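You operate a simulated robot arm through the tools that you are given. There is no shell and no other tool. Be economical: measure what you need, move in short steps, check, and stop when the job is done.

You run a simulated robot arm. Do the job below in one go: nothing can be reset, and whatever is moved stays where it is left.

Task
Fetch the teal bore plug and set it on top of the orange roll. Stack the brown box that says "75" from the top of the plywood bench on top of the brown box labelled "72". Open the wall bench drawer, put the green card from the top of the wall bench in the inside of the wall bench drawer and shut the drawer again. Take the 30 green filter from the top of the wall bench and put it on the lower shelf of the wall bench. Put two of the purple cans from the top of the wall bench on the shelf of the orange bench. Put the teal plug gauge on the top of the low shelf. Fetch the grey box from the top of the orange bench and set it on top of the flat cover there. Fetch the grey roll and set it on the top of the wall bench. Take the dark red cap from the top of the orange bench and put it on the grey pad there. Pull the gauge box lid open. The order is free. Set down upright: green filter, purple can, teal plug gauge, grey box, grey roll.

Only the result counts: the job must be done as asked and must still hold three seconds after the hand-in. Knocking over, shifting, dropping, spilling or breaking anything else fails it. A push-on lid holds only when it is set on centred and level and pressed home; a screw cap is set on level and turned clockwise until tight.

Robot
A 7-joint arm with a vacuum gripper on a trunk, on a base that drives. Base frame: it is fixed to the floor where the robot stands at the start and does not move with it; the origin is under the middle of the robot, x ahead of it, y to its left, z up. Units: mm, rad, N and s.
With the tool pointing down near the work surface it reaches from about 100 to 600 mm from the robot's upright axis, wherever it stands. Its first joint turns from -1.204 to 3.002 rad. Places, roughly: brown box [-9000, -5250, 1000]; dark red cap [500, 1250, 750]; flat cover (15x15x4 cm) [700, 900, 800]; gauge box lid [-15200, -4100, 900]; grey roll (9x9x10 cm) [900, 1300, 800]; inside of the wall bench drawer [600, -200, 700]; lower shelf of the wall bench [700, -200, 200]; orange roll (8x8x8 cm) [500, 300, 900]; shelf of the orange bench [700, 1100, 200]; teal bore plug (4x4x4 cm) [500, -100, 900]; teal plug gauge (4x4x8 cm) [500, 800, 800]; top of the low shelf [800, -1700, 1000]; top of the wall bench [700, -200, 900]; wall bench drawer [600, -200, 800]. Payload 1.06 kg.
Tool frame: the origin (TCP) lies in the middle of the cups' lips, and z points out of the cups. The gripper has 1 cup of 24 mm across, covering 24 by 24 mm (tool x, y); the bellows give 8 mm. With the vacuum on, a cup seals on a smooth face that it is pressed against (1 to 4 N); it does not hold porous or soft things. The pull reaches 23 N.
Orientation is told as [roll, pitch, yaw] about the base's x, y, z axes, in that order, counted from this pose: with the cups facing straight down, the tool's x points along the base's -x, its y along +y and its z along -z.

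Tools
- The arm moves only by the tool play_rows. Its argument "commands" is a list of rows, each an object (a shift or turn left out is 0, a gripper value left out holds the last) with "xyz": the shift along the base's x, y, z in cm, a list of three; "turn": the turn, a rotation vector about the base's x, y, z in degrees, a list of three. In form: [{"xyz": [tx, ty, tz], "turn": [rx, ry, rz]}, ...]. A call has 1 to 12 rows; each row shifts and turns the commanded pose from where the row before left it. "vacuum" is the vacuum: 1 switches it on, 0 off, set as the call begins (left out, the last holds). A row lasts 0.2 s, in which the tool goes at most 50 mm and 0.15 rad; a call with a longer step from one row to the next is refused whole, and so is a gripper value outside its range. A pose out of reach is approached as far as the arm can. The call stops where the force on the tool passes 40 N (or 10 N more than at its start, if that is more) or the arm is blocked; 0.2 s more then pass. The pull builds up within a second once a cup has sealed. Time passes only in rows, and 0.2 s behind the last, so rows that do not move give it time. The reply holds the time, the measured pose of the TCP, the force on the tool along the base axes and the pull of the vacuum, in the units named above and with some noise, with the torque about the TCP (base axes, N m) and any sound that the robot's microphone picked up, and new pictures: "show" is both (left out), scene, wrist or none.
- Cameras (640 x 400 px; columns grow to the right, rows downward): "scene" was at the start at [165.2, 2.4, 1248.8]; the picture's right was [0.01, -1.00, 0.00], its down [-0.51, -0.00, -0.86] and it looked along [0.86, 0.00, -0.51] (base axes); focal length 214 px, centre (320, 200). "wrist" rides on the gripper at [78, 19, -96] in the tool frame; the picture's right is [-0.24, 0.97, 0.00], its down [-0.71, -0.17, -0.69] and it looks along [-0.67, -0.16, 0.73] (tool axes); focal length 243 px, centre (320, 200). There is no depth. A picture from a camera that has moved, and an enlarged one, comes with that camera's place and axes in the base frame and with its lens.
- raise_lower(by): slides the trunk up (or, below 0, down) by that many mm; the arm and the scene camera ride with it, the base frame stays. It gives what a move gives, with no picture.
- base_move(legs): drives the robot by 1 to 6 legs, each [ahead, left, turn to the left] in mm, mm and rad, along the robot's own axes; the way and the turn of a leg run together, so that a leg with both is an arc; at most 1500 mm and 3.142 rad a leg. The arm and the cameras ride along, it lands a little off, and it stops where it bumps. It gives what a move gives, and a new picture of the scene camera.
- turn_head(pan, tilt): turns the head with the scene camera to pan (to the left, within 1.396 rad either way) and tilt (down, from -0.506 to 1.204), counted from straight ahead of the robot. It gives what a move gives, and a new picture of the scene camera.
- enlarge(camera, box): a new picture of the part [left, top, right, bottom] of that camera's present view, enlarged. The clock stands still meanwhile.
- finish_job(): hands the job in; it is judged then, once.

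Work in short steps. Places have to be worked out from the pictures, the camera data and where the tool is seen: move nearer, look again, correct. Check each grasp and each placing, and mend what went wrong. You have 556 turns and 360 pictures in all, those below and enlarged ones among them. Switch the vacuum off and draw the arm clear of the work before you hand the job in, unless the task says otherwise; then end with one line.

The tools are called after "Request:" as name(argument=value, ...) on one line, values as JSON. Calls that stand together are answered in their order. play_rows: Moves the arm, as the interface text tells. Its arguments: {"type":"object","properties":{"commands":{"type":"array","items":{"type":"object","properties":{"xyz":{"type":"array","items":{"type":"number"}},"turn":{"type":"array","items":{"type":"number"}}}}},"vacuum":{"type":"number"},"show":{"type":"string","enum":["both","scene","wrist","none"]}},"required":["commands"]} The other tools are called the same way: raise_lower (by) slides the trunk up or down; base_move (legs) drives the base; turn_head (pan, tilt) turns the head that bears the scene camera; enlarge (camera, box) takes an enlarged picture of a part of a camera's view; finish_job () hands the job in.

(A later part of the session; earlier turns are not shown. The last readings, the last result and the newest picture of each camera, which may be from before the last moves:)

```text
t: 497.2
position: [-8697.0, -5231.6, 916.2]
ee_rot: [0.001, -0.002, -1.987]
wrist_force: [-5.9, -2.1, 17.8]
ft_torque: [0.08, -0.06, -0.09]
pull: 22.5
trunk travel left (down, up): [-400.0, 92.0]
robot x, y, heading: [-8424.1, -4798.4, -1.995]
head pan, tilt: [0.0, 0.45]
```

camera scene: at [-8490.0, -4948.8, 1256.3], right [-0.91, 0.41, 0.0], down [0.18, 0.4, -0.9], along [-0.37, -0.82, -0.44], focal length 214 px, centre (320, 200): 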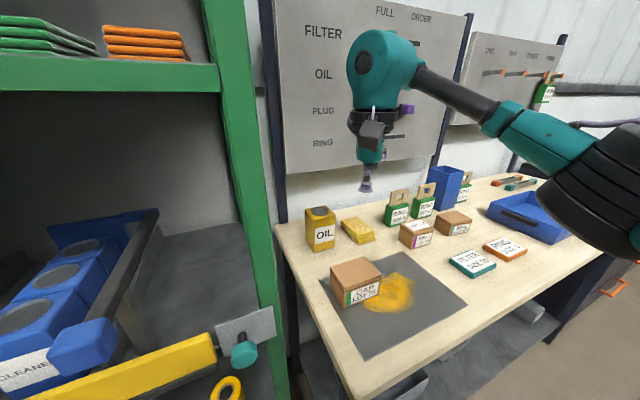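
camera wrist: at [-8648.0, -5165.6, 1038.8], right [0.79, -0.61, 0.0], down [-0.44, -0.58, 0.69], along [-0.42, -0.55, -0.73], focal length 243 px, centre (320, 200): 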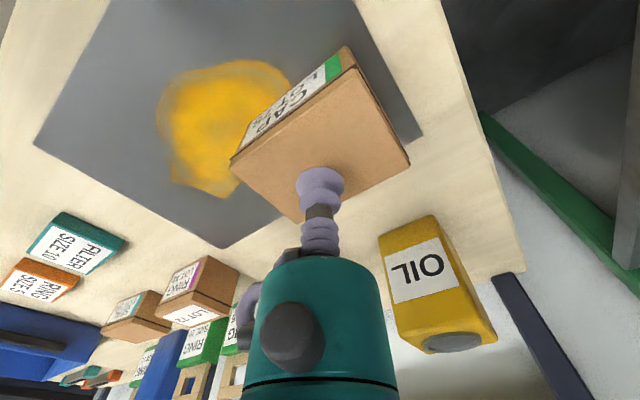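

It sealed, with the top at z≈919. I'll lift and check.

Request:
play_rows(commands=[{"xyz": [0, 0, 0.5]}, {"xyz": [0, 0, 1]}, {"xyz": [0, 0, 3]}, {"xyz": [0, 0, 4]}, {"xyz": [0, 0, 4.5]}, {"xyz": [0, 0, 2]}, {"xyz": [0, 0, 0]}], show="both")

```text
t: 498.8
position: [-8695.5, -5231.5, 1065.8]
ee_rot: [-0.002, -0.002, -1.988]
wrist_force: [-0.3, 0.3, -2.7]
ft_torque: [0.01, 0.01, 0.02]
pull: 23.0
trunk travel left (down, up): [-400.0, 92.0]
robot x, y, heading: [-8426.4, -4798.8, -1.992]
head pan, tilt: [0.0, 0.45]
camera scene: at [-8490.2, -4948.5, 1256.3], right [-0.91, 0.41, 0.0], down [0.18, 0.4, -0.9], along [-0.37, -0.82, -0.44], focal length 214 px, centre (320, 200)
camera wrist: at [-8646.4, -5166.5, 1162.5], right [0.79, -0.61, 0.0], down [-0.44, -0.58, 0.69], along [-0.42, -0.54, -0.73], focal length 243 px, centre (320, 200)
```

scene: 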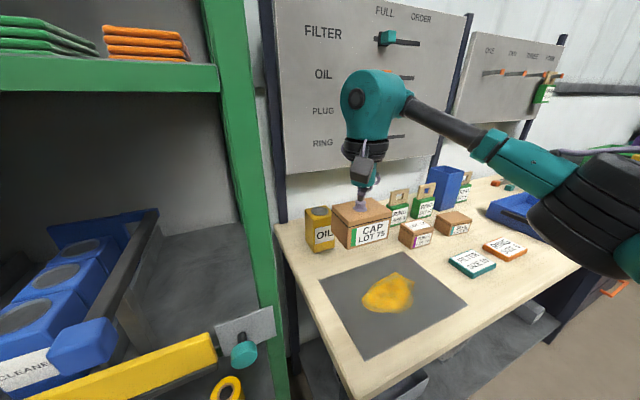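
wrist: 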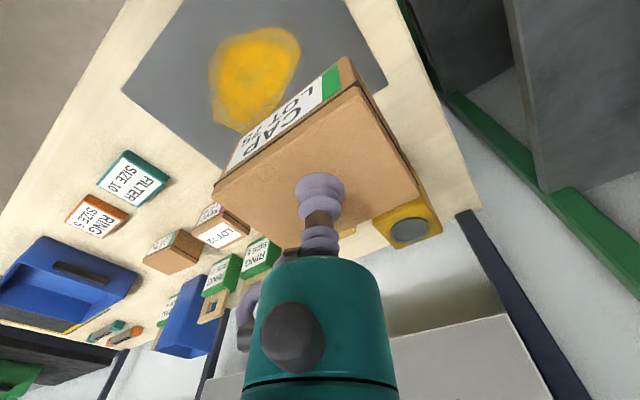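

The whole box is lifted. I'll measure box 72 precisely.

Request:
enlarge(camera="scene", box=[360, 190, 500, 270])

Request:
enlarge(camera="wrist", box=[130, 180, 270, 290])

```text
4.57 times, centred on (430, 230) of scene
camera zoom: at [-8490.2, -4948.5, 1256.3], right [-0.91, 0.41, 0.0], down [0.18, 0.4, -0.9], along [-0.37, -0.82, -0.44], focal length 980 px, centre (-183, 63)
```

zoom: 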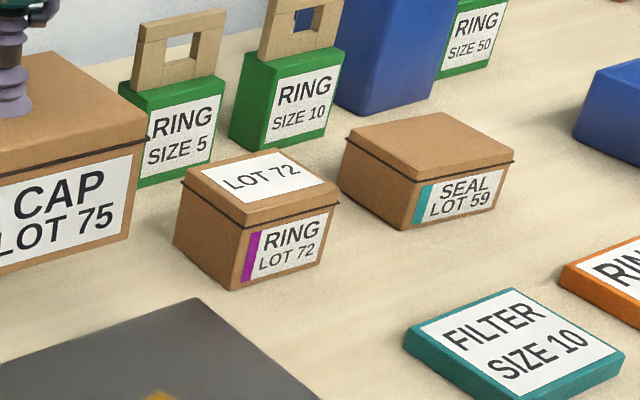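

```text
3.64 times, centred on (200, 235) of wrist
camera zoom: at [-8646.4, -5166.5, 1162.5], right [0.79, -0.61, 0.0], down [-0.44, -0.58, 0.69], along [-0.42, -0.54, -0.73], focal length 882 px, centre (756, 73)
```

zoom: 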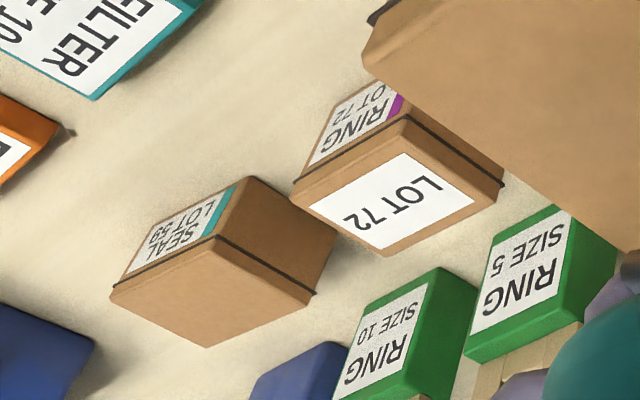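

Box 72's top centre is at about (-8961, -5312, 913). I'll carry box 75 over it by moving the base.

Request:
play_rows(commands=[{"xyz": [0, 0, 2]}, {"xyz": [0, 0, 0]}], show="none")

Request:
base_move(legs=[[0, -209, 0], [170, 0, 0]])

Request:
play_rows(commands=[{"xyz": [0, 0, -2]}, {"xyz": [0, 0, 0]}], show="wrist")

```text
t: 499.4
position: [-8696.1, -5232.2, 1085.4]
ee_rot: [0.001, -0.002, -1.988]
wrist_force: [0.4, 0.6, -1.5]
ft_torque: [-0.01, -0.02, 0.0]
pull: 23.0
trunk travel left (down, up): [-400.0, 92.0]
robot x, y, heading: [-8422.8, -4797.3, -1.995]
head pan, tilt: [0.0, 0.45]
```

```text
t: 502.1
position: [-8951.7, -5274.7, 1085.1]
ee_rot: [-0.001, 0.001, -1.987]
wrist_force: [-0.8, 0.7, -1.5]
ft_torque: [-0.02, -0.01, 0.0]
pull: 23.3
trunk travel left (down, up): [-400.0, 92.0]
robot x, y, heading: [-8680.7, -4841.5, -1.991]
head pan, tilt: [0.0, 0.45]
stopped in leg 2: the robot was blocked; the commanded pose is now the measured one
camera scene: at [-8745.5, -4992.2, 1256.3], right [-0.91, 0.41, 0.0], down [0.18, 0.4, -0.9], along [-0.37, -0.82, -0.43], focal length 214 px, centre (320, 200)
```

scene: 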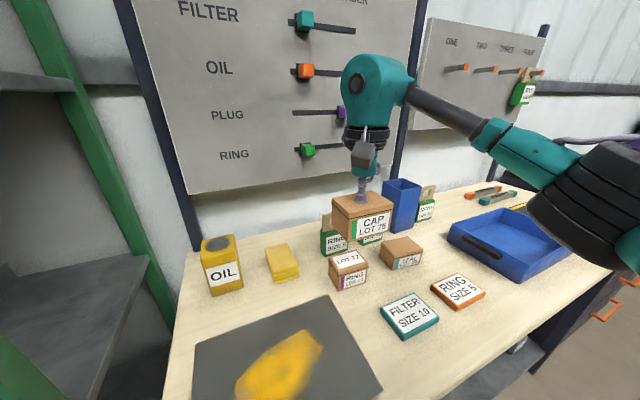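

```text
t: 502.7
position: [-8963.7, -5273.4, 1064.3]
ee_rot: [-0.002, 0.0, -1.994]
wrist_force: [0.5, -0.1, -1.9]
ft_torque: [0.04, 0.04, -0.04]
pull: 22.9
trunk travel left (down, up): [-400.0, 92.0]
robot x, y, heading: [-8690.3, -4841.3, -1.999]
head pan, tilt: [0.0, 0.45]
camera wrist: at [-8915.2, -5209.7, 1161.8], right [0.79, -0.61, 0.0], down [-0.45, -0.58, 0.69], along [-0.42, -0.54, -0.73], focal length 243 px, centre (320, 200)
```

wrist: 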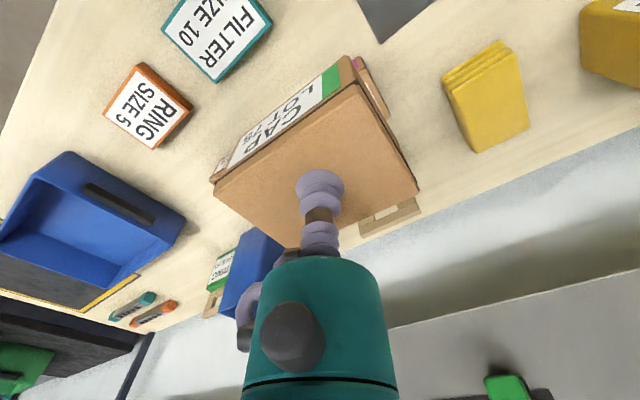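

The base touched the bench and stopped; nothing looks disturbed. I'll back off slightly and re-measure box 72.

Request:
base_move(legs=[[-12, 0, 0]])

Request:
enlarge(camera="scene", box=[300, 180, 420, 310])

```text
t: 503.5
position: [-8942.8, -5264.3, 1067.3]
ee_rot: [-0.002, 0.0, -1.987]
wrist_force: [0.8, 0.9, -1.5]
ft_torque: [-0.02, 0.03, -0.04]
pull: 23.2
trunk travel left (down, up): [-400.0, 92.0]
robot x, y, heading: [-8670.1, -4830.6, -1.996]
head pan, tilt: [0.0, 0.45]
camera scene: at [-8737.1, -4981.6, 1256.4], right [-0.91, 0.41, 0.0], down [0.18, 0.4, -0.9], along [-0.37, -0.82, -0.43], focal length 214 px, centre (320, 200)
```

scene: 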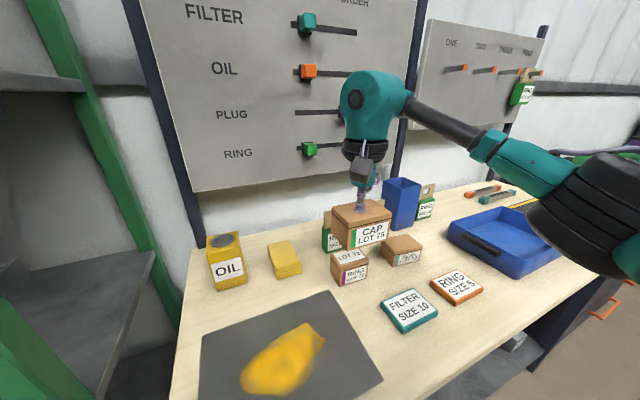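

```text
3.08 times, centred on (360, 245) of scene
camera zoom: at [-8737.1, -4981.6, 1256.4], right [-0.91, 0.41, 0.0], down [0.18, 0.4, -0.9], along [-0.37, -0.82, -0.43], focal length 660 px, centre (197, 62)
```

zoom: 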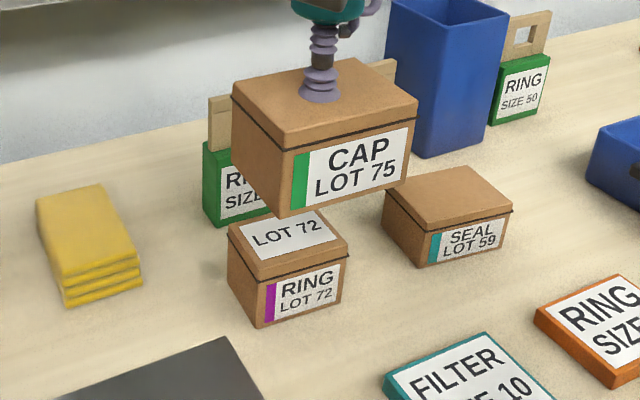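

Request:
play_rows(commands=[{"xyz": [-1.3, -2.9, 0]}, {"xyz": [-1.3, -2.8, 0]}, {"xyz": [0, 0, -2]}, {"xyz": [0, 0, -1]}, {"xyz": [0, 0, 0]}], show="none")

Request:
enlarge(camera="scene", box=[300, 180, 420, 310])

```text
t: 504.7
position: [-8968.5, -5322.1, 1036.4]
ee_rot: [-0.001, 0.001, -1.986]
wrist_force: [0.0, 0.3, -1.7]
ft_torque: [0.01, 0.01, 0.04]
pull: 23.7
trunk travel left (down, up): [-400.0, 92.0]
robot x, y, heading: [-8672.5, -4833.0, -1.989]
head pan, tilt: [0.0, 0.45]
```

```text
3.08 times, centred on (360, 245) of scene
camera zoom: at [-8737.7, -4982.1, 1256.3], right [-0.91, 0.41, 0.0], down [0.18, 0.4, -0.9], along [-0.37, -0.82, -0.44], focal length 660 px, centre (197, 62)
```

zoom: 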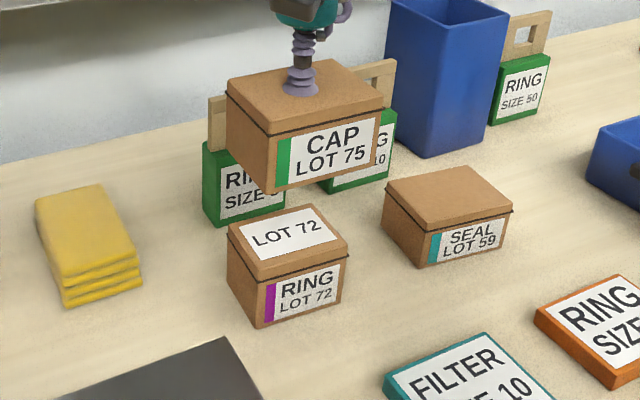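

I'm at (-8968, -5322), consistent with the estimates for box 72's centre. I'll lower partway and check the alignment.

Request:
play_rows(commands=[{"xyz": [0, 0, -1.5]}, {"xyz": [0, 0, -1]}, {"xyz": [0, 0, 0]}], show="none")

Request:
enlarge(camera="scene", box=[310, 200, 410, 300])

```text
t: 505.5
position: [-8969.0, -5324.2, 1011.8]
ee_rot: [-0.002, 0.0, -1.986]
wrist_force: [-0.6, -0.1, -1.8]
ft_torque: [-0.01, -0.01, -0.03]
pull: 22.7
trunk travel left (down, up): [-400.0, 92.0]
robot x, y, heading: [-8670.0, -4832.7, -1.994]
head pan, tilt: [0.0, 0.45]
```

```text
4.00 times, centred on (360, 250) of scene
camera zoom: at [-8737.7, -4982.1, 1256.3], right [-0.91, 0.41, 0.0], down [0.18, 0.4, -0.9], along [-0.37, -0.82, -0.44], focal length 858 px, centre (160, 0)
```

zoom: 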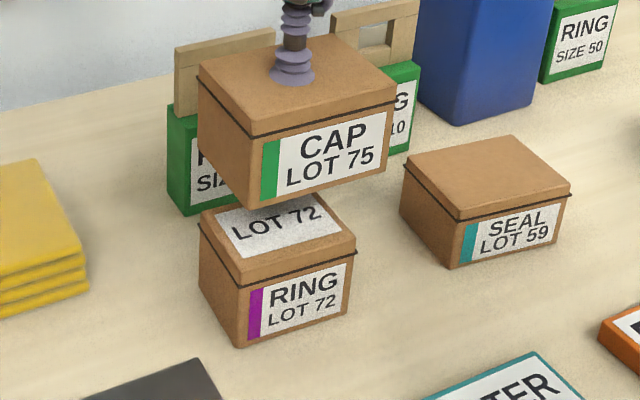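

I'll lower another 2 cm so the remaining gap is small and the picture gives the alignment directly.

Request:
play_rows(commands=[{"xyz": [0, 0, -1]}, {"xyz": [0, 0, -1]}, {"xyz": [0, 0, 0]}], show="none")

Request:
enlarge(camera="scene", box=[310, 200, 410, 300])

```text
t: 506.3
position: [-8968.7, -5322.7, 990.2]
ee_rot: [-0.002, 0.0, -1.987]
wrist_force: [-0.1, -0.1, -0.9]
ft_torque: [0.0, -0.04, -0.01]
pull: 23.1
trunk travel left (down, up): [-400.0, 92.0]
robot x, y, heading: [-8672.0, -4833.0, -1.989]
head pan, tilt: [0.0, 0.45]
```

```text
4.00 times, centred on (360, 250) of scene
camera zoom: at [-8737.7, -4982.1, 1256.3], right [-0.91, 0.41, 0.0], down [0.18, 0.4, -0.9], along [-0.37, -0.82, -0.44], focal length 858 px, centre (160, 0)
```

zoom: 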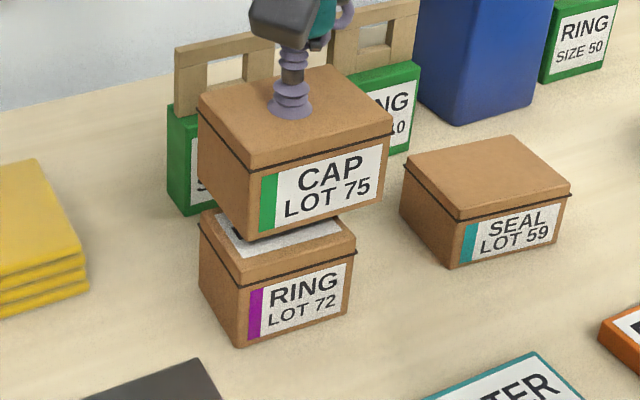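

Request:
play_rows(commands=[{"xyz": [0.6, 0.1, 0]}, {"xyz": [0, 0, -0.5]}, {"xyz": [0, 0, -0.3]}, {"xyz": [0, 0, 0]}], show="none")

Request:
enlarge(camera="scene", box=[310, 200, 410, 300])

```text
t: 507.3
position: [-8963.1, -5322.4, 983.1]
ee_rot: [-0.001, 0.001, -1.986]
wrist_force: [-0.2, 0.7, -1.2]
ft_torque: [-0.01, 0.01, -0.01]
pull: 23.5
trunk travel left (down, up): [-400.0, 92.0]
robot x, y, heading: [-8674.2, -4834.5, -1.991]
head pan, tilt: [0.0, 0.45]
```

```text
4.00 times, centred on (360, 250) of scene
camera zoom: at [-8737.7, -4982.1, 1256.3], right [-0.91, 0.41, 0.0], down [0.18, 0.4, -0.9], along [-0.37, -0.82, -0.44], focal length 858 px, centre (160, 0)
```

zoom: 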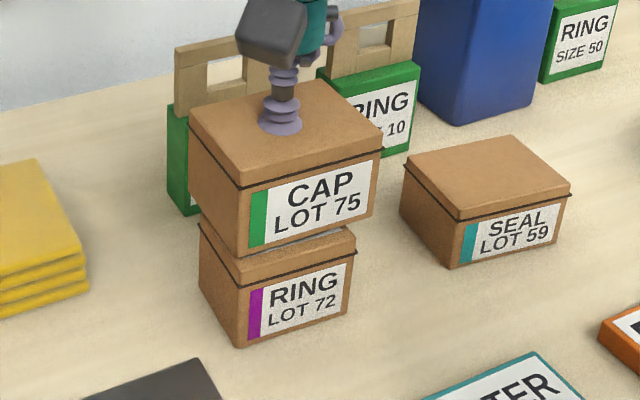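

Request:
play_rows(commands=[{"xyz": [0, 0, -0.3]}, {"xyz": [0, 0, -0.3]}, {"xyz": [0, 0, 0]}], show="none")

Request:
enlarge(camera="scene", box=[310, 200, 410, 300])

```text
t: 508.1
position: [-8963.2, -5322.3, 978.3]
ee_rot: [-0.001, -0.004, -1.986]
wrist_force: [-0.6, -4.4, 13.7]
ft_torque: [0.02, -0.03, -0.01]
pull: 22.7
trunk travel left (down, up): [-400.0, 92.0]
robot x, y, heading: [-8671.6, -4830.9, -1.99]
head pan, tilt: [0.0, 0.45]
```

```text
4.00 times, centred on (360, 250) of scene
camera zoom: at [-8737.2, -4981.5, 1256.6], right [-0.91, 0.41, 0.0], down [0.18, 0.4, -0.9], along [-0.37, -0.82, -0.43], focal length 858 px, centre (160, 0)
```

zoom: 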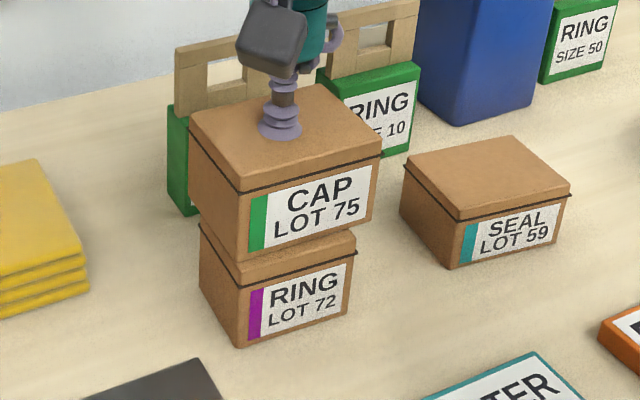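

It's in contact, but by the picture it sits about 16 mm too far back. I'll lift slightly, shift (+10, +12) mm and lower again.

Request:
play_rows(commands=[{"xyz": [0, 0, 0.7]}, {"xyz": [0.5, 0.6, 0]}, {"xyz": [0.5, 0.6, 0]}, {"xyz": [0, 0, -0.3]}, {"xyz": [0, 0, -0.3]}, {"xyz": [0, 0, 0]}], show="none")

Request:
enlarge(camera="scene", box=[310, 200, 410, 300])

```text
t: 509.5
position: [-8952.7, -5311.1, 978.7]
ee_rot: [0.0, -0.002, -1.986]
wrist_force: [-2.0, -1.3, 6.8]
ft_torque: [0.04, -0.03, -0.01]
pull: 23.1
trunk travel left (down, up): [-400.0, 92.0]
robot x, y, heading: [-8670.8, -4830.6, -1.991]
head pan, tilt: [0.0, 0.45]
```

```text
4.00 times, centred on (360, 250) of scene
camera zoom: at [-8737.5, -4981.6, 1256.5], right [-0.91, 0.41, 0.0], down [0.18, 0.4, -0.9], along [-0.37, -0.82, -0.43], focal length 858 px, centre (160, 0)
```

zoom: 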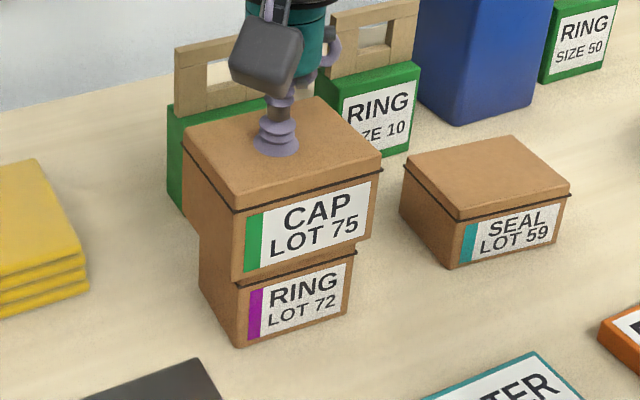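

It's well centred now. I'll release and retreat upwards.

Request:
play_rows(commands=[{"xyz": [0, 0, 0.1]}, {"xyz": [0, 0, 0]}, {"xyz": [0, 0, 0]}, {"xyz": [0, 0, 0]}, {"xyz": [0, 0, 0.3]}, {"xyz": [0, 0, 1.5]}, {"xyz": [0, 0, 3]}, {"xyz": [1.5, 2, 3]}, {"xyz": [0, 0, 0]}], vacuum=0, show="scene")

Request:
enlarge(camera="scene", box=[300, 200, 420, 300])

```text
t: 511.5
position: [-8940.5, -5289.7, 1056.9]
ee_rot: [-0.002, -0.001, -1.987]
wrist_force: [0.9, -0.1, -0.9]
ft_torque: [0.0, 0.04, 0.01]
pull: 0.1
trunk travel left (down, up): [-400.0, 92.0]
robot x, y, heading: [-8671.3, -4833.1, -1.992]
head pan, tilt: [0.0, 0.45]
camera scene: at [-8737.7, -4982.1, 1256.3], right [-0.91, 0.41, 0.0], down [0.18, 0.4, -0.9], along [-0.37, -0.82, -0.44], focal length 214 px, centre (320, 200)
```

scene: 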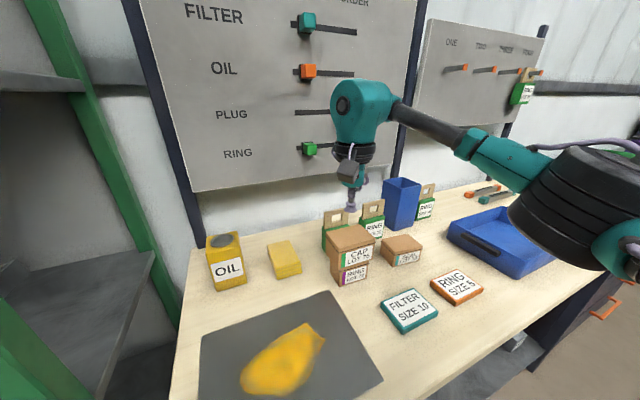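

```text
4.00 times, centred on (360, 250) of scene
camera zoom: at [-8737.7, -4982.1, 1256.3], right [-0.91, 0.41, 0.0], down [0.18, 0.4, -0.9], along [-0.37, -0.82, -0.44], focal length 858 px, centre (160, 0)
```

zoom: 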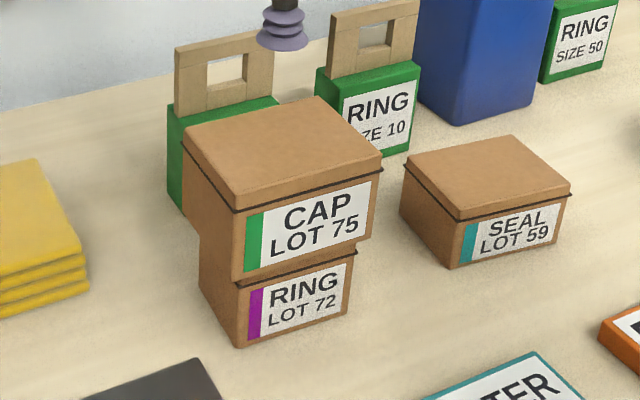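

The stack is done. I'll back off, turn along the aisle and head for the gauge box near (-15200, -4100).

Request:
base_move(legs=[[-550, 0, 0], [0, 0, -1.15]])

Request:
turn_head(pan=0.0, tilt=0.2)

```text
t: 517.5
position: [-8975.5, -4277.7, 1057.9]
ee_rot: [-0.001, 0.0, 3.141]
wrist_force: [-0.3, 0.6, 0.0]
ft_torque: [-0.04, 0.05, -0.01]
pull: 0.0
trunk travel left (down, up): [-400.0, 92.0]
robot x, y, heading: [-8450.5, -4340.5, 3.137]
head pan, tilt: [0.0, 0.45]
camera scene: at [-8614.4, -4336.4, 1256.3], right [0.01, 1.0, 0.0], down [0.44, 0.0, -0.9], along [-0.9, 0.01, -0.44], focal length 214 px, centre (320, 200)
```

scene: 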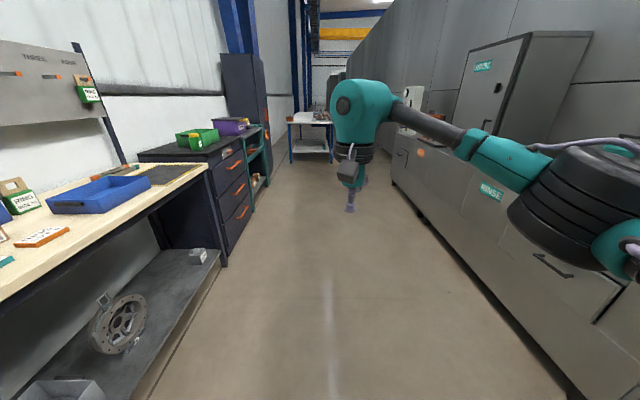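

```text
t: 518.3
position: [-8976.8, -4277.5, 1058.2]
ee_rot: [-0.002, 0.0, 3.139]
wrist_force: [-0.2, -0.4, -0.5]
ft_torque: [-0.01, -0.03, 0.01]
pull: 0.0
trunk travel left (down, up): [-400.0, 92.0]
robot x, y, heading: [-8449.7, -4340.4, 3.137]
head pan, tilt: [0.0, 0.201]
camera scene: at [-8615.7, -4336.4, 1279.5], right [0.01, 1.0, 0.0], down [0.2, 0.0, -0.98], along [-0.98, 0.01, -0.2], focal length 214 px, centre (320, 200)
```

scene: 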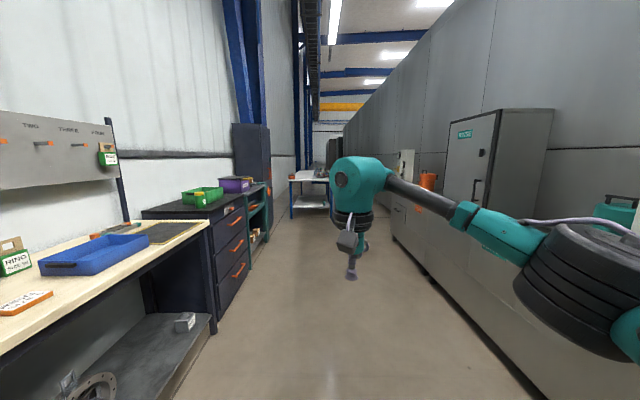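

Request:
base_move(legs=[[1450, -250, 0], [1300, -100, 0]])

Request:
enlarge(camera="scene", box=[180, 100, 420, 250])

```text
t: 531.6
position: [-11701.9, -3853.1, 1057.5]
ee_rot: [-0.002, 0.001, 3.121]
wrist_force: [-0.3, -0.2, -0.8]
ft_torque: [0.01, 0.0, 0.01]
pull: 0.1
trunk travel left (down, up): [-400.0, 92.0]
robot x, y, heading: [-11174.5, -3920.5, 3.12]
head pan, tilt: [0.0, 0.201]
camera scene: at [-11342.8, -3917.7, 1279.5], right [0.02, 1.0, 0.0], down [0.2, 0.0, -0.98], along [-0.98, 0.02, -0.2], focal length 214 px, centre (320, 200)
```

scene: 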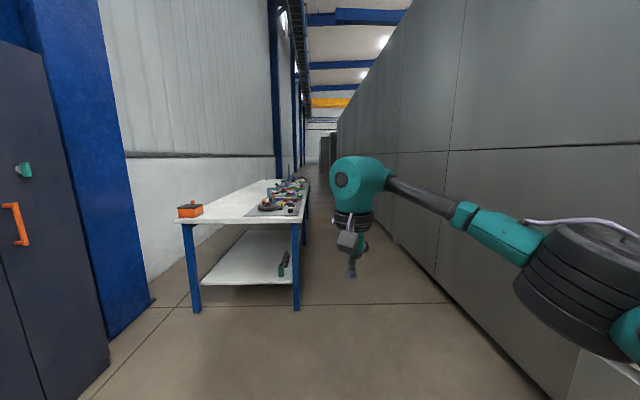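

```text
2.67 times, centred on (300, 175) of scene
camera zoom: at [-11342.8, -3917.7, 1279.5], right [0.02, 1.0, 0.0], down [0.2, 0.0, -0.98], along [-0.98, 0.02, -0.2], focal length 572 px, centre (373, 267)
```

zoom: 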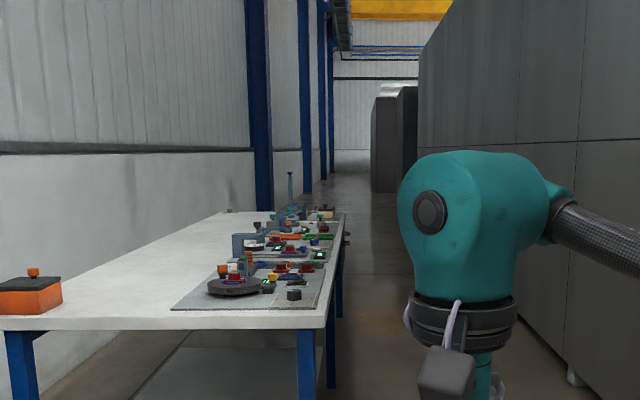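

The gauge box must be near the far end of this long white table. I'll go along its right-hand side.

Request:
base_move(legs=[[1350, -380, 0.02], [1400, 0, 0]])

Request:
turn_head(pan=0.6, tilt=0.35)

```text
t: 545.3
position: [-14470.6, -3443.7, 1056.4]
ee_rot: [-0.001, 0.002, -3.128]
wrist_force: [0.5, 0.4, 0.9]
ft_torque: [-0.01, 0.0, -0.02]
pull: 0.0
trunk travel left (down, up): [-400.0, 92.0]
robot x, y, heading: [-13942.4, -3498.6, -3.133]
head pan, tilt: [0.0, 0.201]
camera scene: at [-14107.6, -3497.2, 1279.5], right [-0.01, 1.0, 0.0], down [0.2, 0.0, -0.98], along [-0.98, -0.01, -0.2], focal length 214 px, centre (320, 200)
```

scene: 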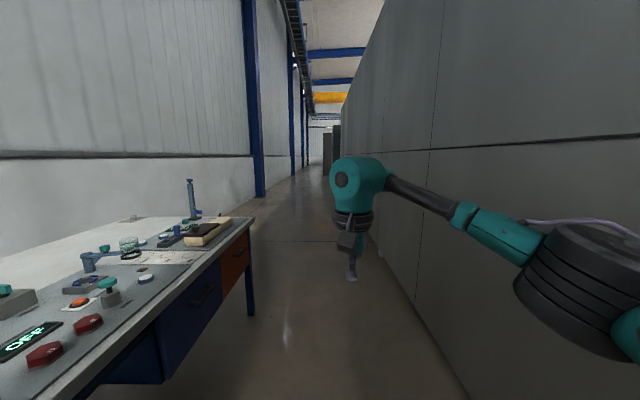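

```text
t: 546.3
position: [-14468.9, -3443.9, 1057.1]
ee_rot: [-0.001, 0.0, -3.128]
wrist_force: [0.8, 0.4, -1.0]
ft_torque: [-0.03, 0.0, -0.04]
pull: 0.0
trunk travel left (down, up): [-400.0, 92.0]
robot x, y, heading: [-13944.0, -3496.5, -3.131]
head pan, tilt: [0.6, 0.351]
camera scene: at [-14090.7, -3549.6, 1265.5], right [-0.57, 0.82, 0.0], down [0.28, 0.2, -0.94], along [-0.77, -0.54, -0.34], focal length 214 px, centre (320, 200)
```

scene: 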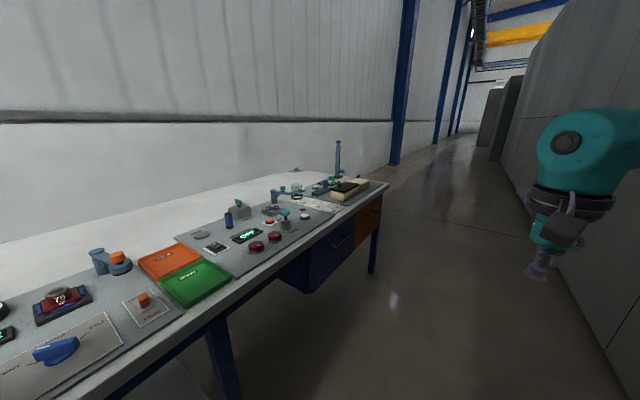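

Request:
enlarge(camera="scene", box=[180, 130, 400, 260])

```text
2.91 times, centred on (290, 195) of scene
camera zoom: at [-14090.7, -3549.6, 1265.5], right [-0.57, 0.82, 0.0], down [0.28, 0.2, -0.94], along [-0.77, -0.54, -0.34], focal length 624 px, centre (407, 214)
```

zoom: 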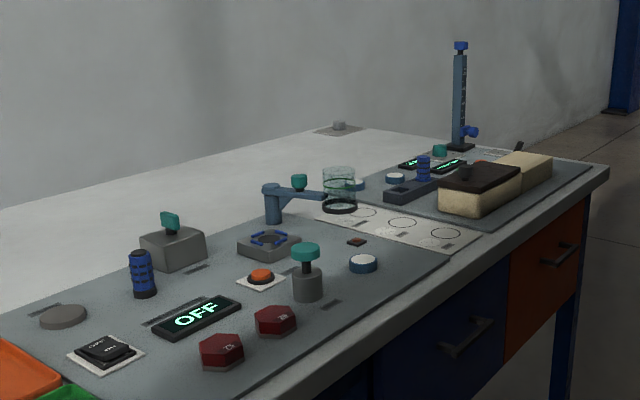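

The cream box with the dark lid at about (-15150, -4095) is the gauge box. I'll drive beside it and turn to face it.

Request:
base_move(legs=[[1080, 0, 0], [0, 0, 1.2]])

Request:
turn_head(pan=0.2, tilt=0.5)

Request:
enlarge(camera="scene", box=[160, 100, 400, 260])

```text
t: 555.0
position: [-15268.2, -3985.5, 1057.7]
ee_rot: [-0.002, 0.001, -1.912]
wrist_force: [-0.2, -0.4, 0.5]
ft_torque: [-0.04, 0.02, -0.01]
pull: 0.2
trunk travel left (down, up): [-400.0, 92.0]
robot x, y, heading: [-15033.7, -3507.8, -1.925]
head pan, tilt: [0.6, 0.351]
camera scene: at [-15035.7, -3666.9, 1265.5], right [-0.97, -0.25, 0.0], down [-0.09, 0.33, -0.94], along [0.23, -0.91, -0.34], focal length 214 px, centre (320, 200)
```

scene: 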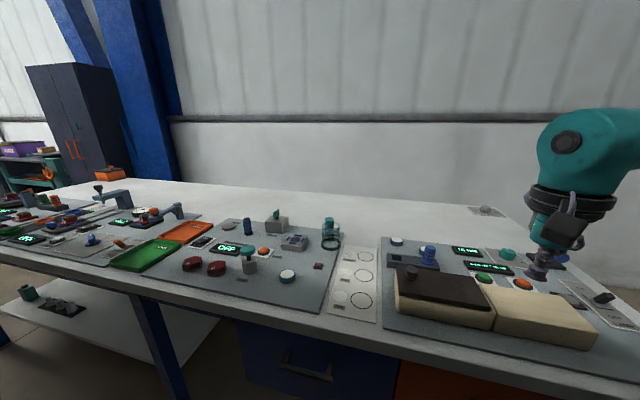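

```text
t: 555.8
position: [-15269.1, -3984.5, 1058.1]
ee_rot: [-0.001, -0.001, -1.913]
wrist_force: [-0.7, 0.1, 0.0]
ft_torque: [0.01, -0.02, 0.02]
pull: 0.0
trunk travel left (down, up): [-400.0, 92.0]
robot x, y, heading: [-15034.9, -3507.8, -1.916]
head pan, tilt: [0.201, 0.499]
camera scene: at [-15072.3, -3666.8, 1251.9], right [-0.99, 0.15, 0.0], down [0.07, 0.47, -0.88], along [-0.13, -0.87, -0.48], focal length 214 px, centre (320, 200)
```

scene: 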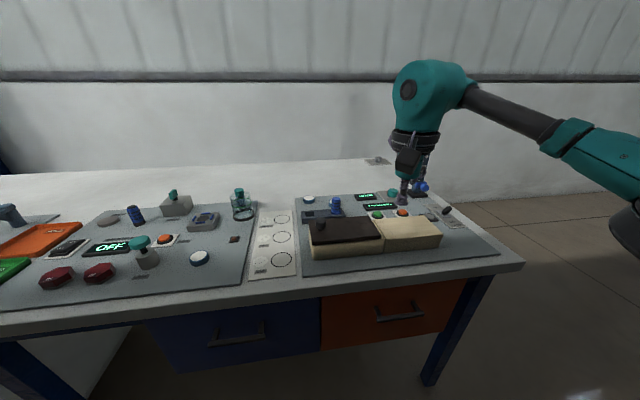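

```text
2.50 times, centred on (280, 180) of scene
camera zoom: at [-15072.3, -3666.8, 1251.9], right [-0.99, 0.15, 0.0], down [0.07, 0.47, -0.88], along [-0.13, -0.87, -0.48], focal length 536 px, centre (420, 250)
```

zoom: 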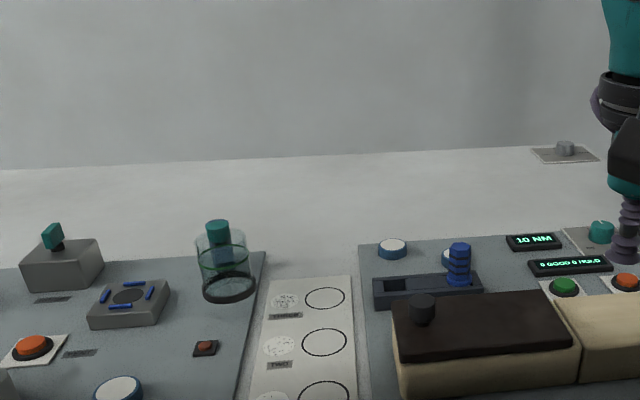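

The box has a dark lid panel with a knob at its left end. I'll bring the wrist camera above it for a close look.

Request:
base_move(legs=[[0, 0, 0.27], [110, 0, 0]])

Request:
play_rows(commands=[{"xyz": [0, 2, 0]}, {"xyz": [0, 0, 0]}], show="both")

```text
t: 558.0
position: [-15144.5, -4142.0, 1057.0]
ee_rot: [-0.001, 0.003, -1.647]
wrist_force: [0.4, 0.0, -0.3]
ft_torque: [0.0, -0.03, 0.01]
pull: 0.1
trunk travel left (down, up): [-400.0, 92.0]
robot x, y, heading: [-15043.1, -3619.1, -1.651]
head pan, tilt: [0.201, 0.499]
camera scene: at [-15038.1, -3783.8, 1251.7], right [-0.99, -0.12, 0.0], down [-0.06, 0.48, -0.88], along [0.1, -0.87, -0.48], focal length 214 px, centre (320, 200)
```

scene: 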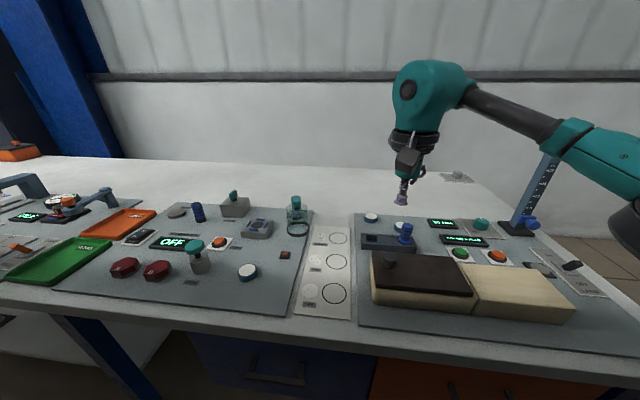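

```text
t: 558.5
position: [-15144.1, -4120.2, 1056.5]
ee_rot: [-0.002, -0.002, -1.648]
wrist_force: [0.0, -0.7, -0.3]
ft_torque: [0.03, -0.02, 0.03]
pull: 0.1
trunk travel left (down, up): [-400.0, 92.0]
robot x, y, heading: [-15041.1, -3621.2, -1.652]
head pan, tilt: [0.201, 0.499]
camera scene: at [-15038.0, -3783.0, 1251.8], right [-0.99, -0.12, 0.0], down [-0.06, 0.48, -0.88], along [0.1, -0.87, -0.48], focal length 214 px, centre (320, 200)
camera wrist: at [-15119.0, -4044.0, 1153.6], right [0.95, -0.31, 0.0], down [-0.22, -0.69, 0.69], along [-0.21, -0.65, -0.73], focal length 243 px, centre (320, 200)
```

scene: 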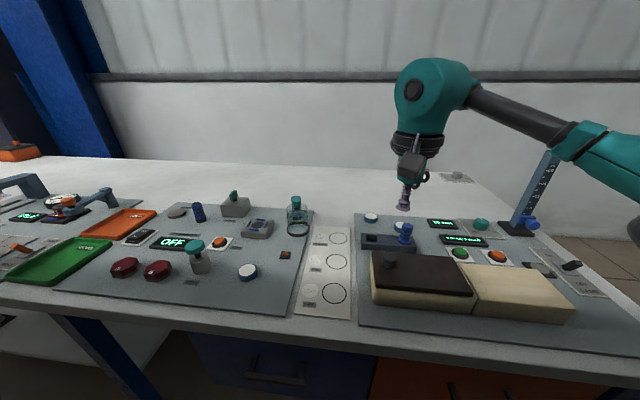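
wrist: 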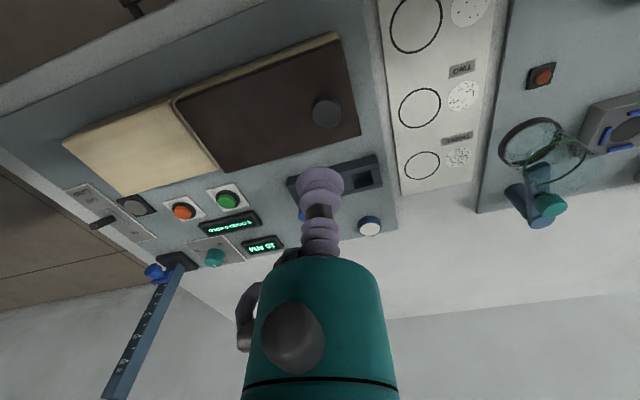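

Request:
enlarge(camera="wrist", box=[50, 20, 380, 210])

Request:
enlarge(camera="scene", box=[350, 220, 590, 340])

```text
1.94 times, centred on (215, 115) of wrist
camera zoom: at [-15119.0, -4044.0, 1153.6], right [0.95, -0.31, 0.0], down [-0.22, -0.69, 0.69], along [-0.21, -0.65, -0.73], focal length 470 px, centre (524, 365)
```

zoom: 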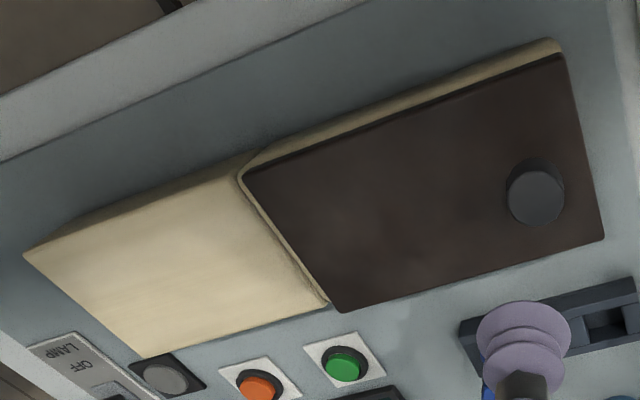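

```text
2.67 times, centred on (470, 280) of scene
camera zoom: at [-15038.0, -3783.0, 1251.8], right [-0.99, -0.12, 0.0], down [-0.06, 0.48, -0.88], along [0.1, -0.87, -0.48], focal length 572 px, centre (-80, -13)
```

zoom: 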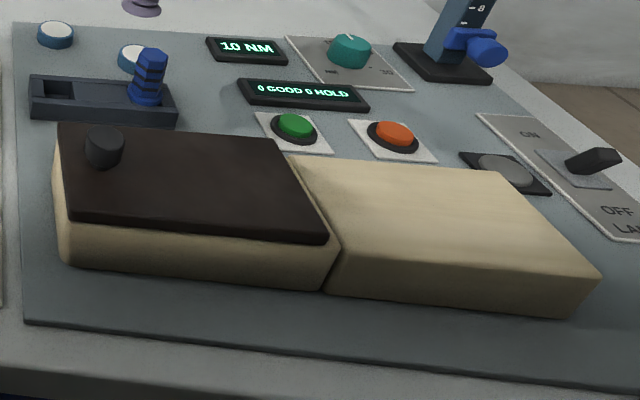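

The lid is about 182×98 mm and axis-aligned, with the knob at its +x end at about (-15144, -4146, ~908). I'll take hold of the knob's top with suction and probe how it moves.

Request:
play_rows(commands=[{"xyz": [0, -2.6, -4]}, {"xyz": [0, 0, -4]}, {"xyz": [0, 0, -3.5]}, {"xyz": [0, 0, 0]}], show="none")

Request:
enlarge(camera="wrist", box=[240, 80, 400, 220])

```text
t: 559.5
position: [-15146.3, -4152.9, 941.4]
ee_rot: [-0.002, -0.001, -1.647]
wrist_force: [0.5, -0.1, 0.3]
ft_torque: [0.02, -0.01, 0.01]
pull: 0.1
trunk travel left (down, up): [-400.0, 92.0]
robot x, y, heading: [-15041.4, -3621.6, -1.651]
head pan, tilt: [0.201, 0.499]
```

```text
2.86 times, centred on (320, 150) of wrist
camera zoom: at [-15120.7, -4074.8, 1036.4], right [0.95, -0.31, 0.0], down [-0.22, -0.69, 0.69], along [-0.21, -0.65, -0.73], focal length 693 px, centre (320, 343)
```

zoom: 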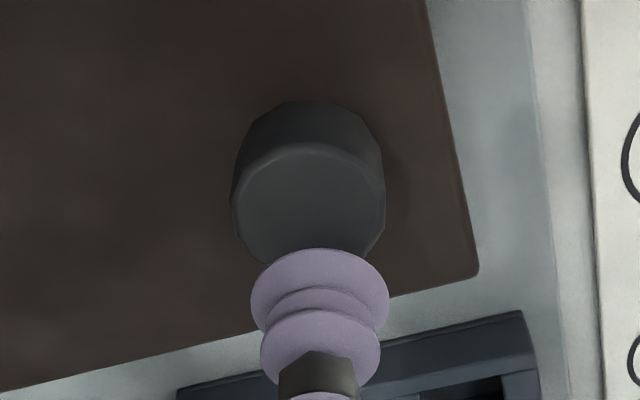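

Request:
play_rows(commands=[{"xyz": [-0.1, 0.35, -1.2]}, {"xyz": [0, 0, -0.6]}, {"xyz": [0, 0, -0.4]}, {"xyz": [0, 0, 0]}], vacuum=1, show="none")

Request:
enlarge(camera="wrist", box=[260, 100, 380, 220])

```text
t: 560.5
position: [-15146.0, -4145.9, 922.4]
ee_rot: [0.0, -0.003, -1.648]
wrist_force: [-5.2, -10.3, 19.3]
ft_torque: [0.09, -0.01, 0.17]
pull: 23.0
trunk travel left (down, up): [-400.0, 92.0]
robot x, y, heading: [-15042.5, -3620.0, -1.65]
head pan, tilt: [0.201, 0.499]
```

```text
3.33 times, centred on (320, 160) of wrist
camera zoom: at [-15120.8, -4069.5, 1016.9], right [0.95, -0.31, 0.0], down [-0.23, -0.69, 0.69], along [-0.21, -0.65, -0.73], focal length 809 px, centre (320, 333)
```

zoom: 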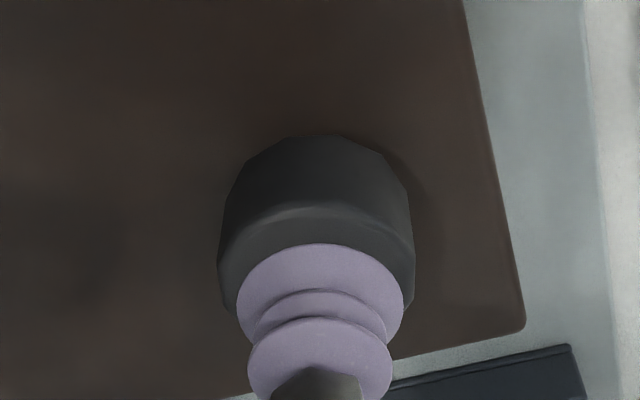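

It sealed on the knob. I'll ease off the press and test by pulling up gently.

Request:
play_rows(commands=[{"xyz": [0, 0, 0.4]}, {"xyz": [0, 0, 0]}], show="none")

Request:
play_rows(commands=[{"xyz": [0, 0, 0.4]}, {"xyz": [0, 0, 0.4]}, {"xyz": [0, 0, 0]}], show="none")

```text
t: 561.1
position: [-15146.7, -4145.6, 921.7]
ee_rot: [-0.003, 0.005, -1.647]
wrist_force: [-1.5, -8.0, -6.4]
ft_torque: [0.1, -0.05, -0.05]
pull: 22.7
trunk travel left (down, up): [-400.0, 92.0]
robot x, y, heading: [-15043.8, -3619.5, -1.651]
head pan, tilt: [0.201, 0.499]
```

```text
t: 562.0
position: [-15145.6, -4144.9, 929.7]
ee_rot: [-0.005, 0.003, -1.646]
wrist_force: [-0.4, -0.5, -22.7]
ft_torque: [0.01, -0.01, -0.02]
pull: 23.1
trunk travel left (down, up): [-400.0, 92.0]
robot x, y, heading: [-15048.4, -3616.4, -1.656]
head pan, tilt: [0.201, 0.499]
```

Lifting is resisted, so the lid must slide. I'll relax, then try sliding it along -x, towards the cream support block.

Request:
play_rows(commands=[{"xyz": [0, 0, -0.4]}, {"xyz": [0, 0, -0.2]}, {"xyz": [0, 0, 0]}], show="none")

Request:
play_rows(commands=[{"xyz": [-0.4, 0, 0]}, {"xyz": [-0.4, 0, 0]}, {"xyz": [-0.4, 0, 0]}, {"xyz": [0, 0, 0]}], show="wrist")

```text
t: 562.8
position: [-15146.1, -4146.2, 926.5]
ee_rot: [0.001, -0.003, -1.647]
wrist_force: [-4.2, 0.2, -0.5]
ft_torque: [0.11, 0.0, 0.14]
pull: 23.2
trunk travel left (down, up): [-400.0, 92.0]
robot x, y, heading: [-15044.2, -3618.6, -1.65]
head pan, tilt: [0.201, 0.499]
```

```text
t: 563.8
position: [-15157.3, -4146.1, 927.4]
ee_rot: [-0.002, -0.001, -1.649]
wrist_force: [-0.3, -10.1, 4.0]
ft_torque: [0.1, -0.04, 0.07]
pull: 22.6
trunk travel left (down, up): [-400.0, 92.0]
robot x, y, heading: [-15044.1, -3620.4, -1.651]
head pan, tilt: [0.201, 0.499]
camera wrist: at [-15132.0, -4068.7, 1022.5], right [0.95, -0.31, 0.0], down [-0.22, -0.69, 0.69], along [-0.21, -0.65, -0.73], focal length 243 px, centre (320, 200)
```

wrist: 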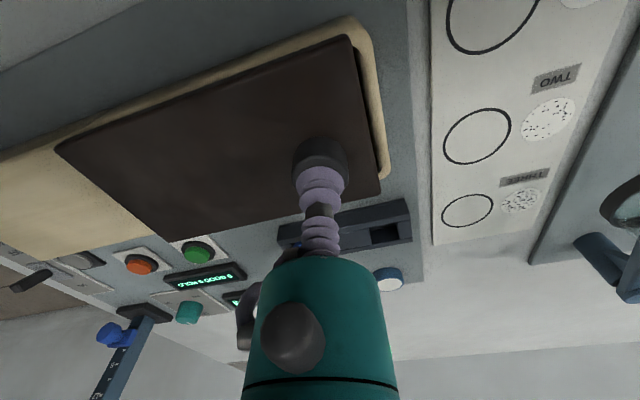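

It slides freely towards -x. I'll go on sliding.

Request:
play_rows(commands=[{"xyz": [-0.8, -0.15, 0]}, {"xyz": [-1, 0, 0]}, {"xyz": [-1, 0, 0]}, {"xyz": [-1, 0, 0]}, {"xyz": [-1, 0, 0]}, {"xyz": [-1, 0, 0]}, {"xyz": [-1, 0, 0]}, {"xyz": [-1, 0, 0]}, {"xyz": [0, 0, 0]}], show="wrist")

```text
t: 565.8
position: [-15235.8, -4145.4, 925.5]
ee_rot: [-0.001, -0.001, -1.647]
wrist_force: [-0.3, -10.2, 3.3]
ft_torque: [0.07, -0.03, -0.03]
pull: 22.9
trunk travel left (down, up): [-400.0, 92.0]
robot x, y, heading: [-15043.6, -3623.5, -1.653]
head pan, tilt: [0.201, 0.499]
camera wrist: at [-15210.8, -4068.7, 1022.3], right [0.95, -0.31, 0.0], down [-0.22, -0.69, 0.69], along [-0.21, -0.65, -0.73], focal length 243 px, centre (320, 200)
```

wrist: 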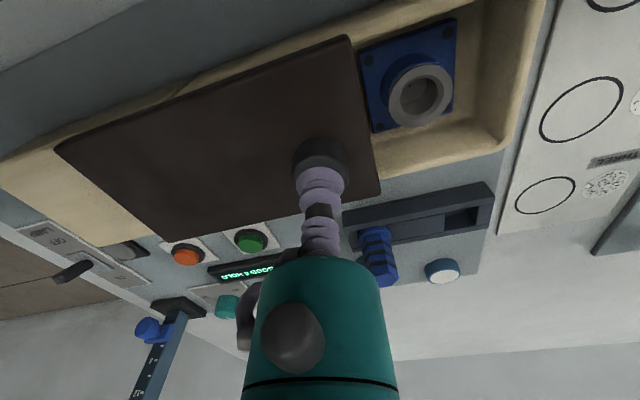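

Request:
play_rows(commands=[{"xyz": [-1, 0, 0]}, {"xyz": [-1, 0, 0]}, {"xyz": [-1, 0, 0]}, {"xyz": [-1, 0, 0]}, {"xyz": [-1, 0, 0]}, {"xyz": [-1, 0, 0]}, {"xyz": [0, 0, 0]}], show="both")

```text
t: 567.4
position: [-15296.1, -4145.1, 925.9]
ee_rot: [-0.001, 0.002, -1.648]
wrist_force: [0.4, -5.6, 2.6]
ft_torque: [0.06, -0.05, 0.17]
pull: 23.1
trunk travel left (down, up): [-400.0, 92.0]
robot x, y, heading: [-15045.6, -3618.6, -1.653]
head pan, tilt: [0.201, 0.499]
camera scene: at [-15037.9, -3783.5, 1251.7], right [-0.99, -0.12, 0.0], down [-0.06, 0.48, -0.88], along [0.1, -0.87, -0.48], focal length 214 px, centre (320, 200)
camera wrist: at [-15270.8, -4068.7, 1021.3], right [0.95, -0.31, 0.0], down [-0.22, -0.69, 0.68], along [-0.21, -0.65, -0.73], focal length 243 px, centre (320, 200)
```

scene: 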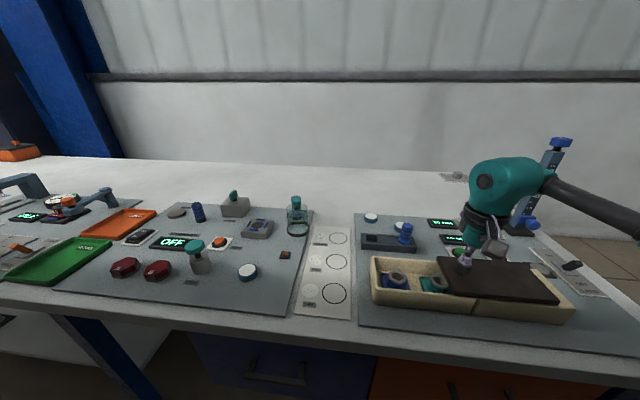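
wrist: 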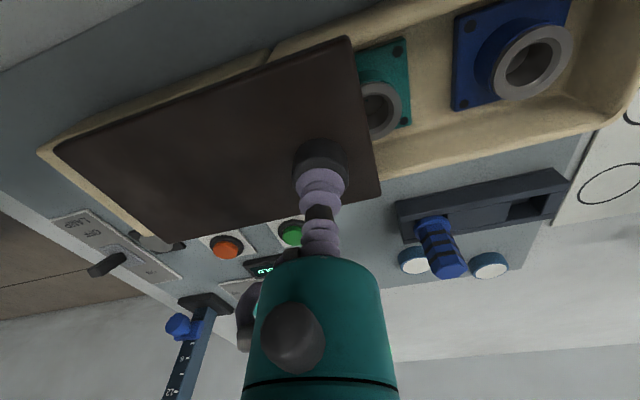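

Request:
play_rows(commands=[{"xyz": [-0.8, 0, 0]}, {"xyz": [-0.8, 0, 0]}, {"xyz": [-0.6, 0, 0]}, {"xyz": [0, 0, 0]}], show="wrist")

```text
t: 568.4
position: [-15317.6, -4145.9, 925.1]
ee_rot: [-0.002, -0.001, -1.647]
wrist_force: [-0.1, 4.1, -2.0]
ft_torque: [0.08, -0.02, -0.01]
pull: 22.5
trunk travel left (down, up): [-400.0, 92.0]
robot x, y, heading: [-15044.7, -3620.2, -1.652]
head pan, tilt: [0.201, 0.499]
camera wrist: at [-15292.7, -4068.8, 1021.4], right [0.95, -0.31, 0.0], down [-0.22, -0.69, 0.68], along [-0.21, -0.65, -0.73], focal length 243 px, centre (320, 200)
```

wrist: 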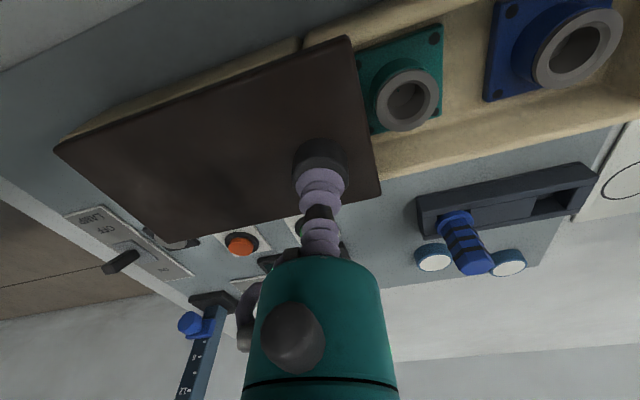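

Request:
play_rows(commands=[{"xyz": [-0.4, 0, 0]}, {"xyz": [-0.4, 0, 0]}, {"xyz": [-0.4, 0, 0]}, {"xyz": [0, 0, 0]}], show="wrist")

```text
t: 569.4
position: [-15329.5, -4144.8, 926.5]
ee_rot: [-0.002, 0.001, -1.646]
wrist_force: [10.7, -1.1, -1.1]
ft_torque: [0.09, 0.06, 0.01]
pull: 22.4
trunk travel left (down, up): [-400.0, 92.0]
robot x, y, heading: [-15043.9, -3618.9, -1.65]
head pan, tilt: [0.201, 0.499]
camera wrist: at [-15303.4, -4068.5, 1022.2], right [0.95, -0.31, 0.0], down [-0.22, -0.69, 0.69], along [-0.21, -0.65, -0.73], focal length 243 px, centre (320, 200)
```

wrist: 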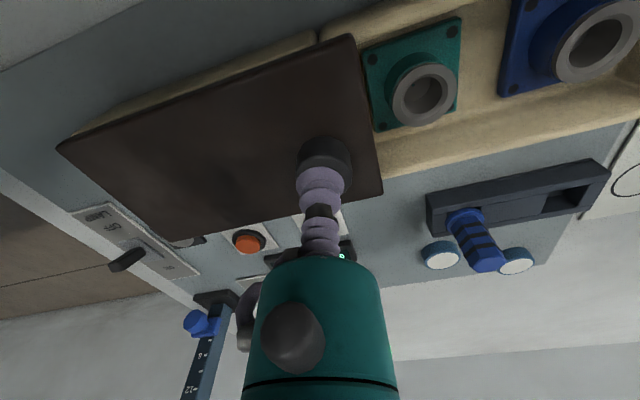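

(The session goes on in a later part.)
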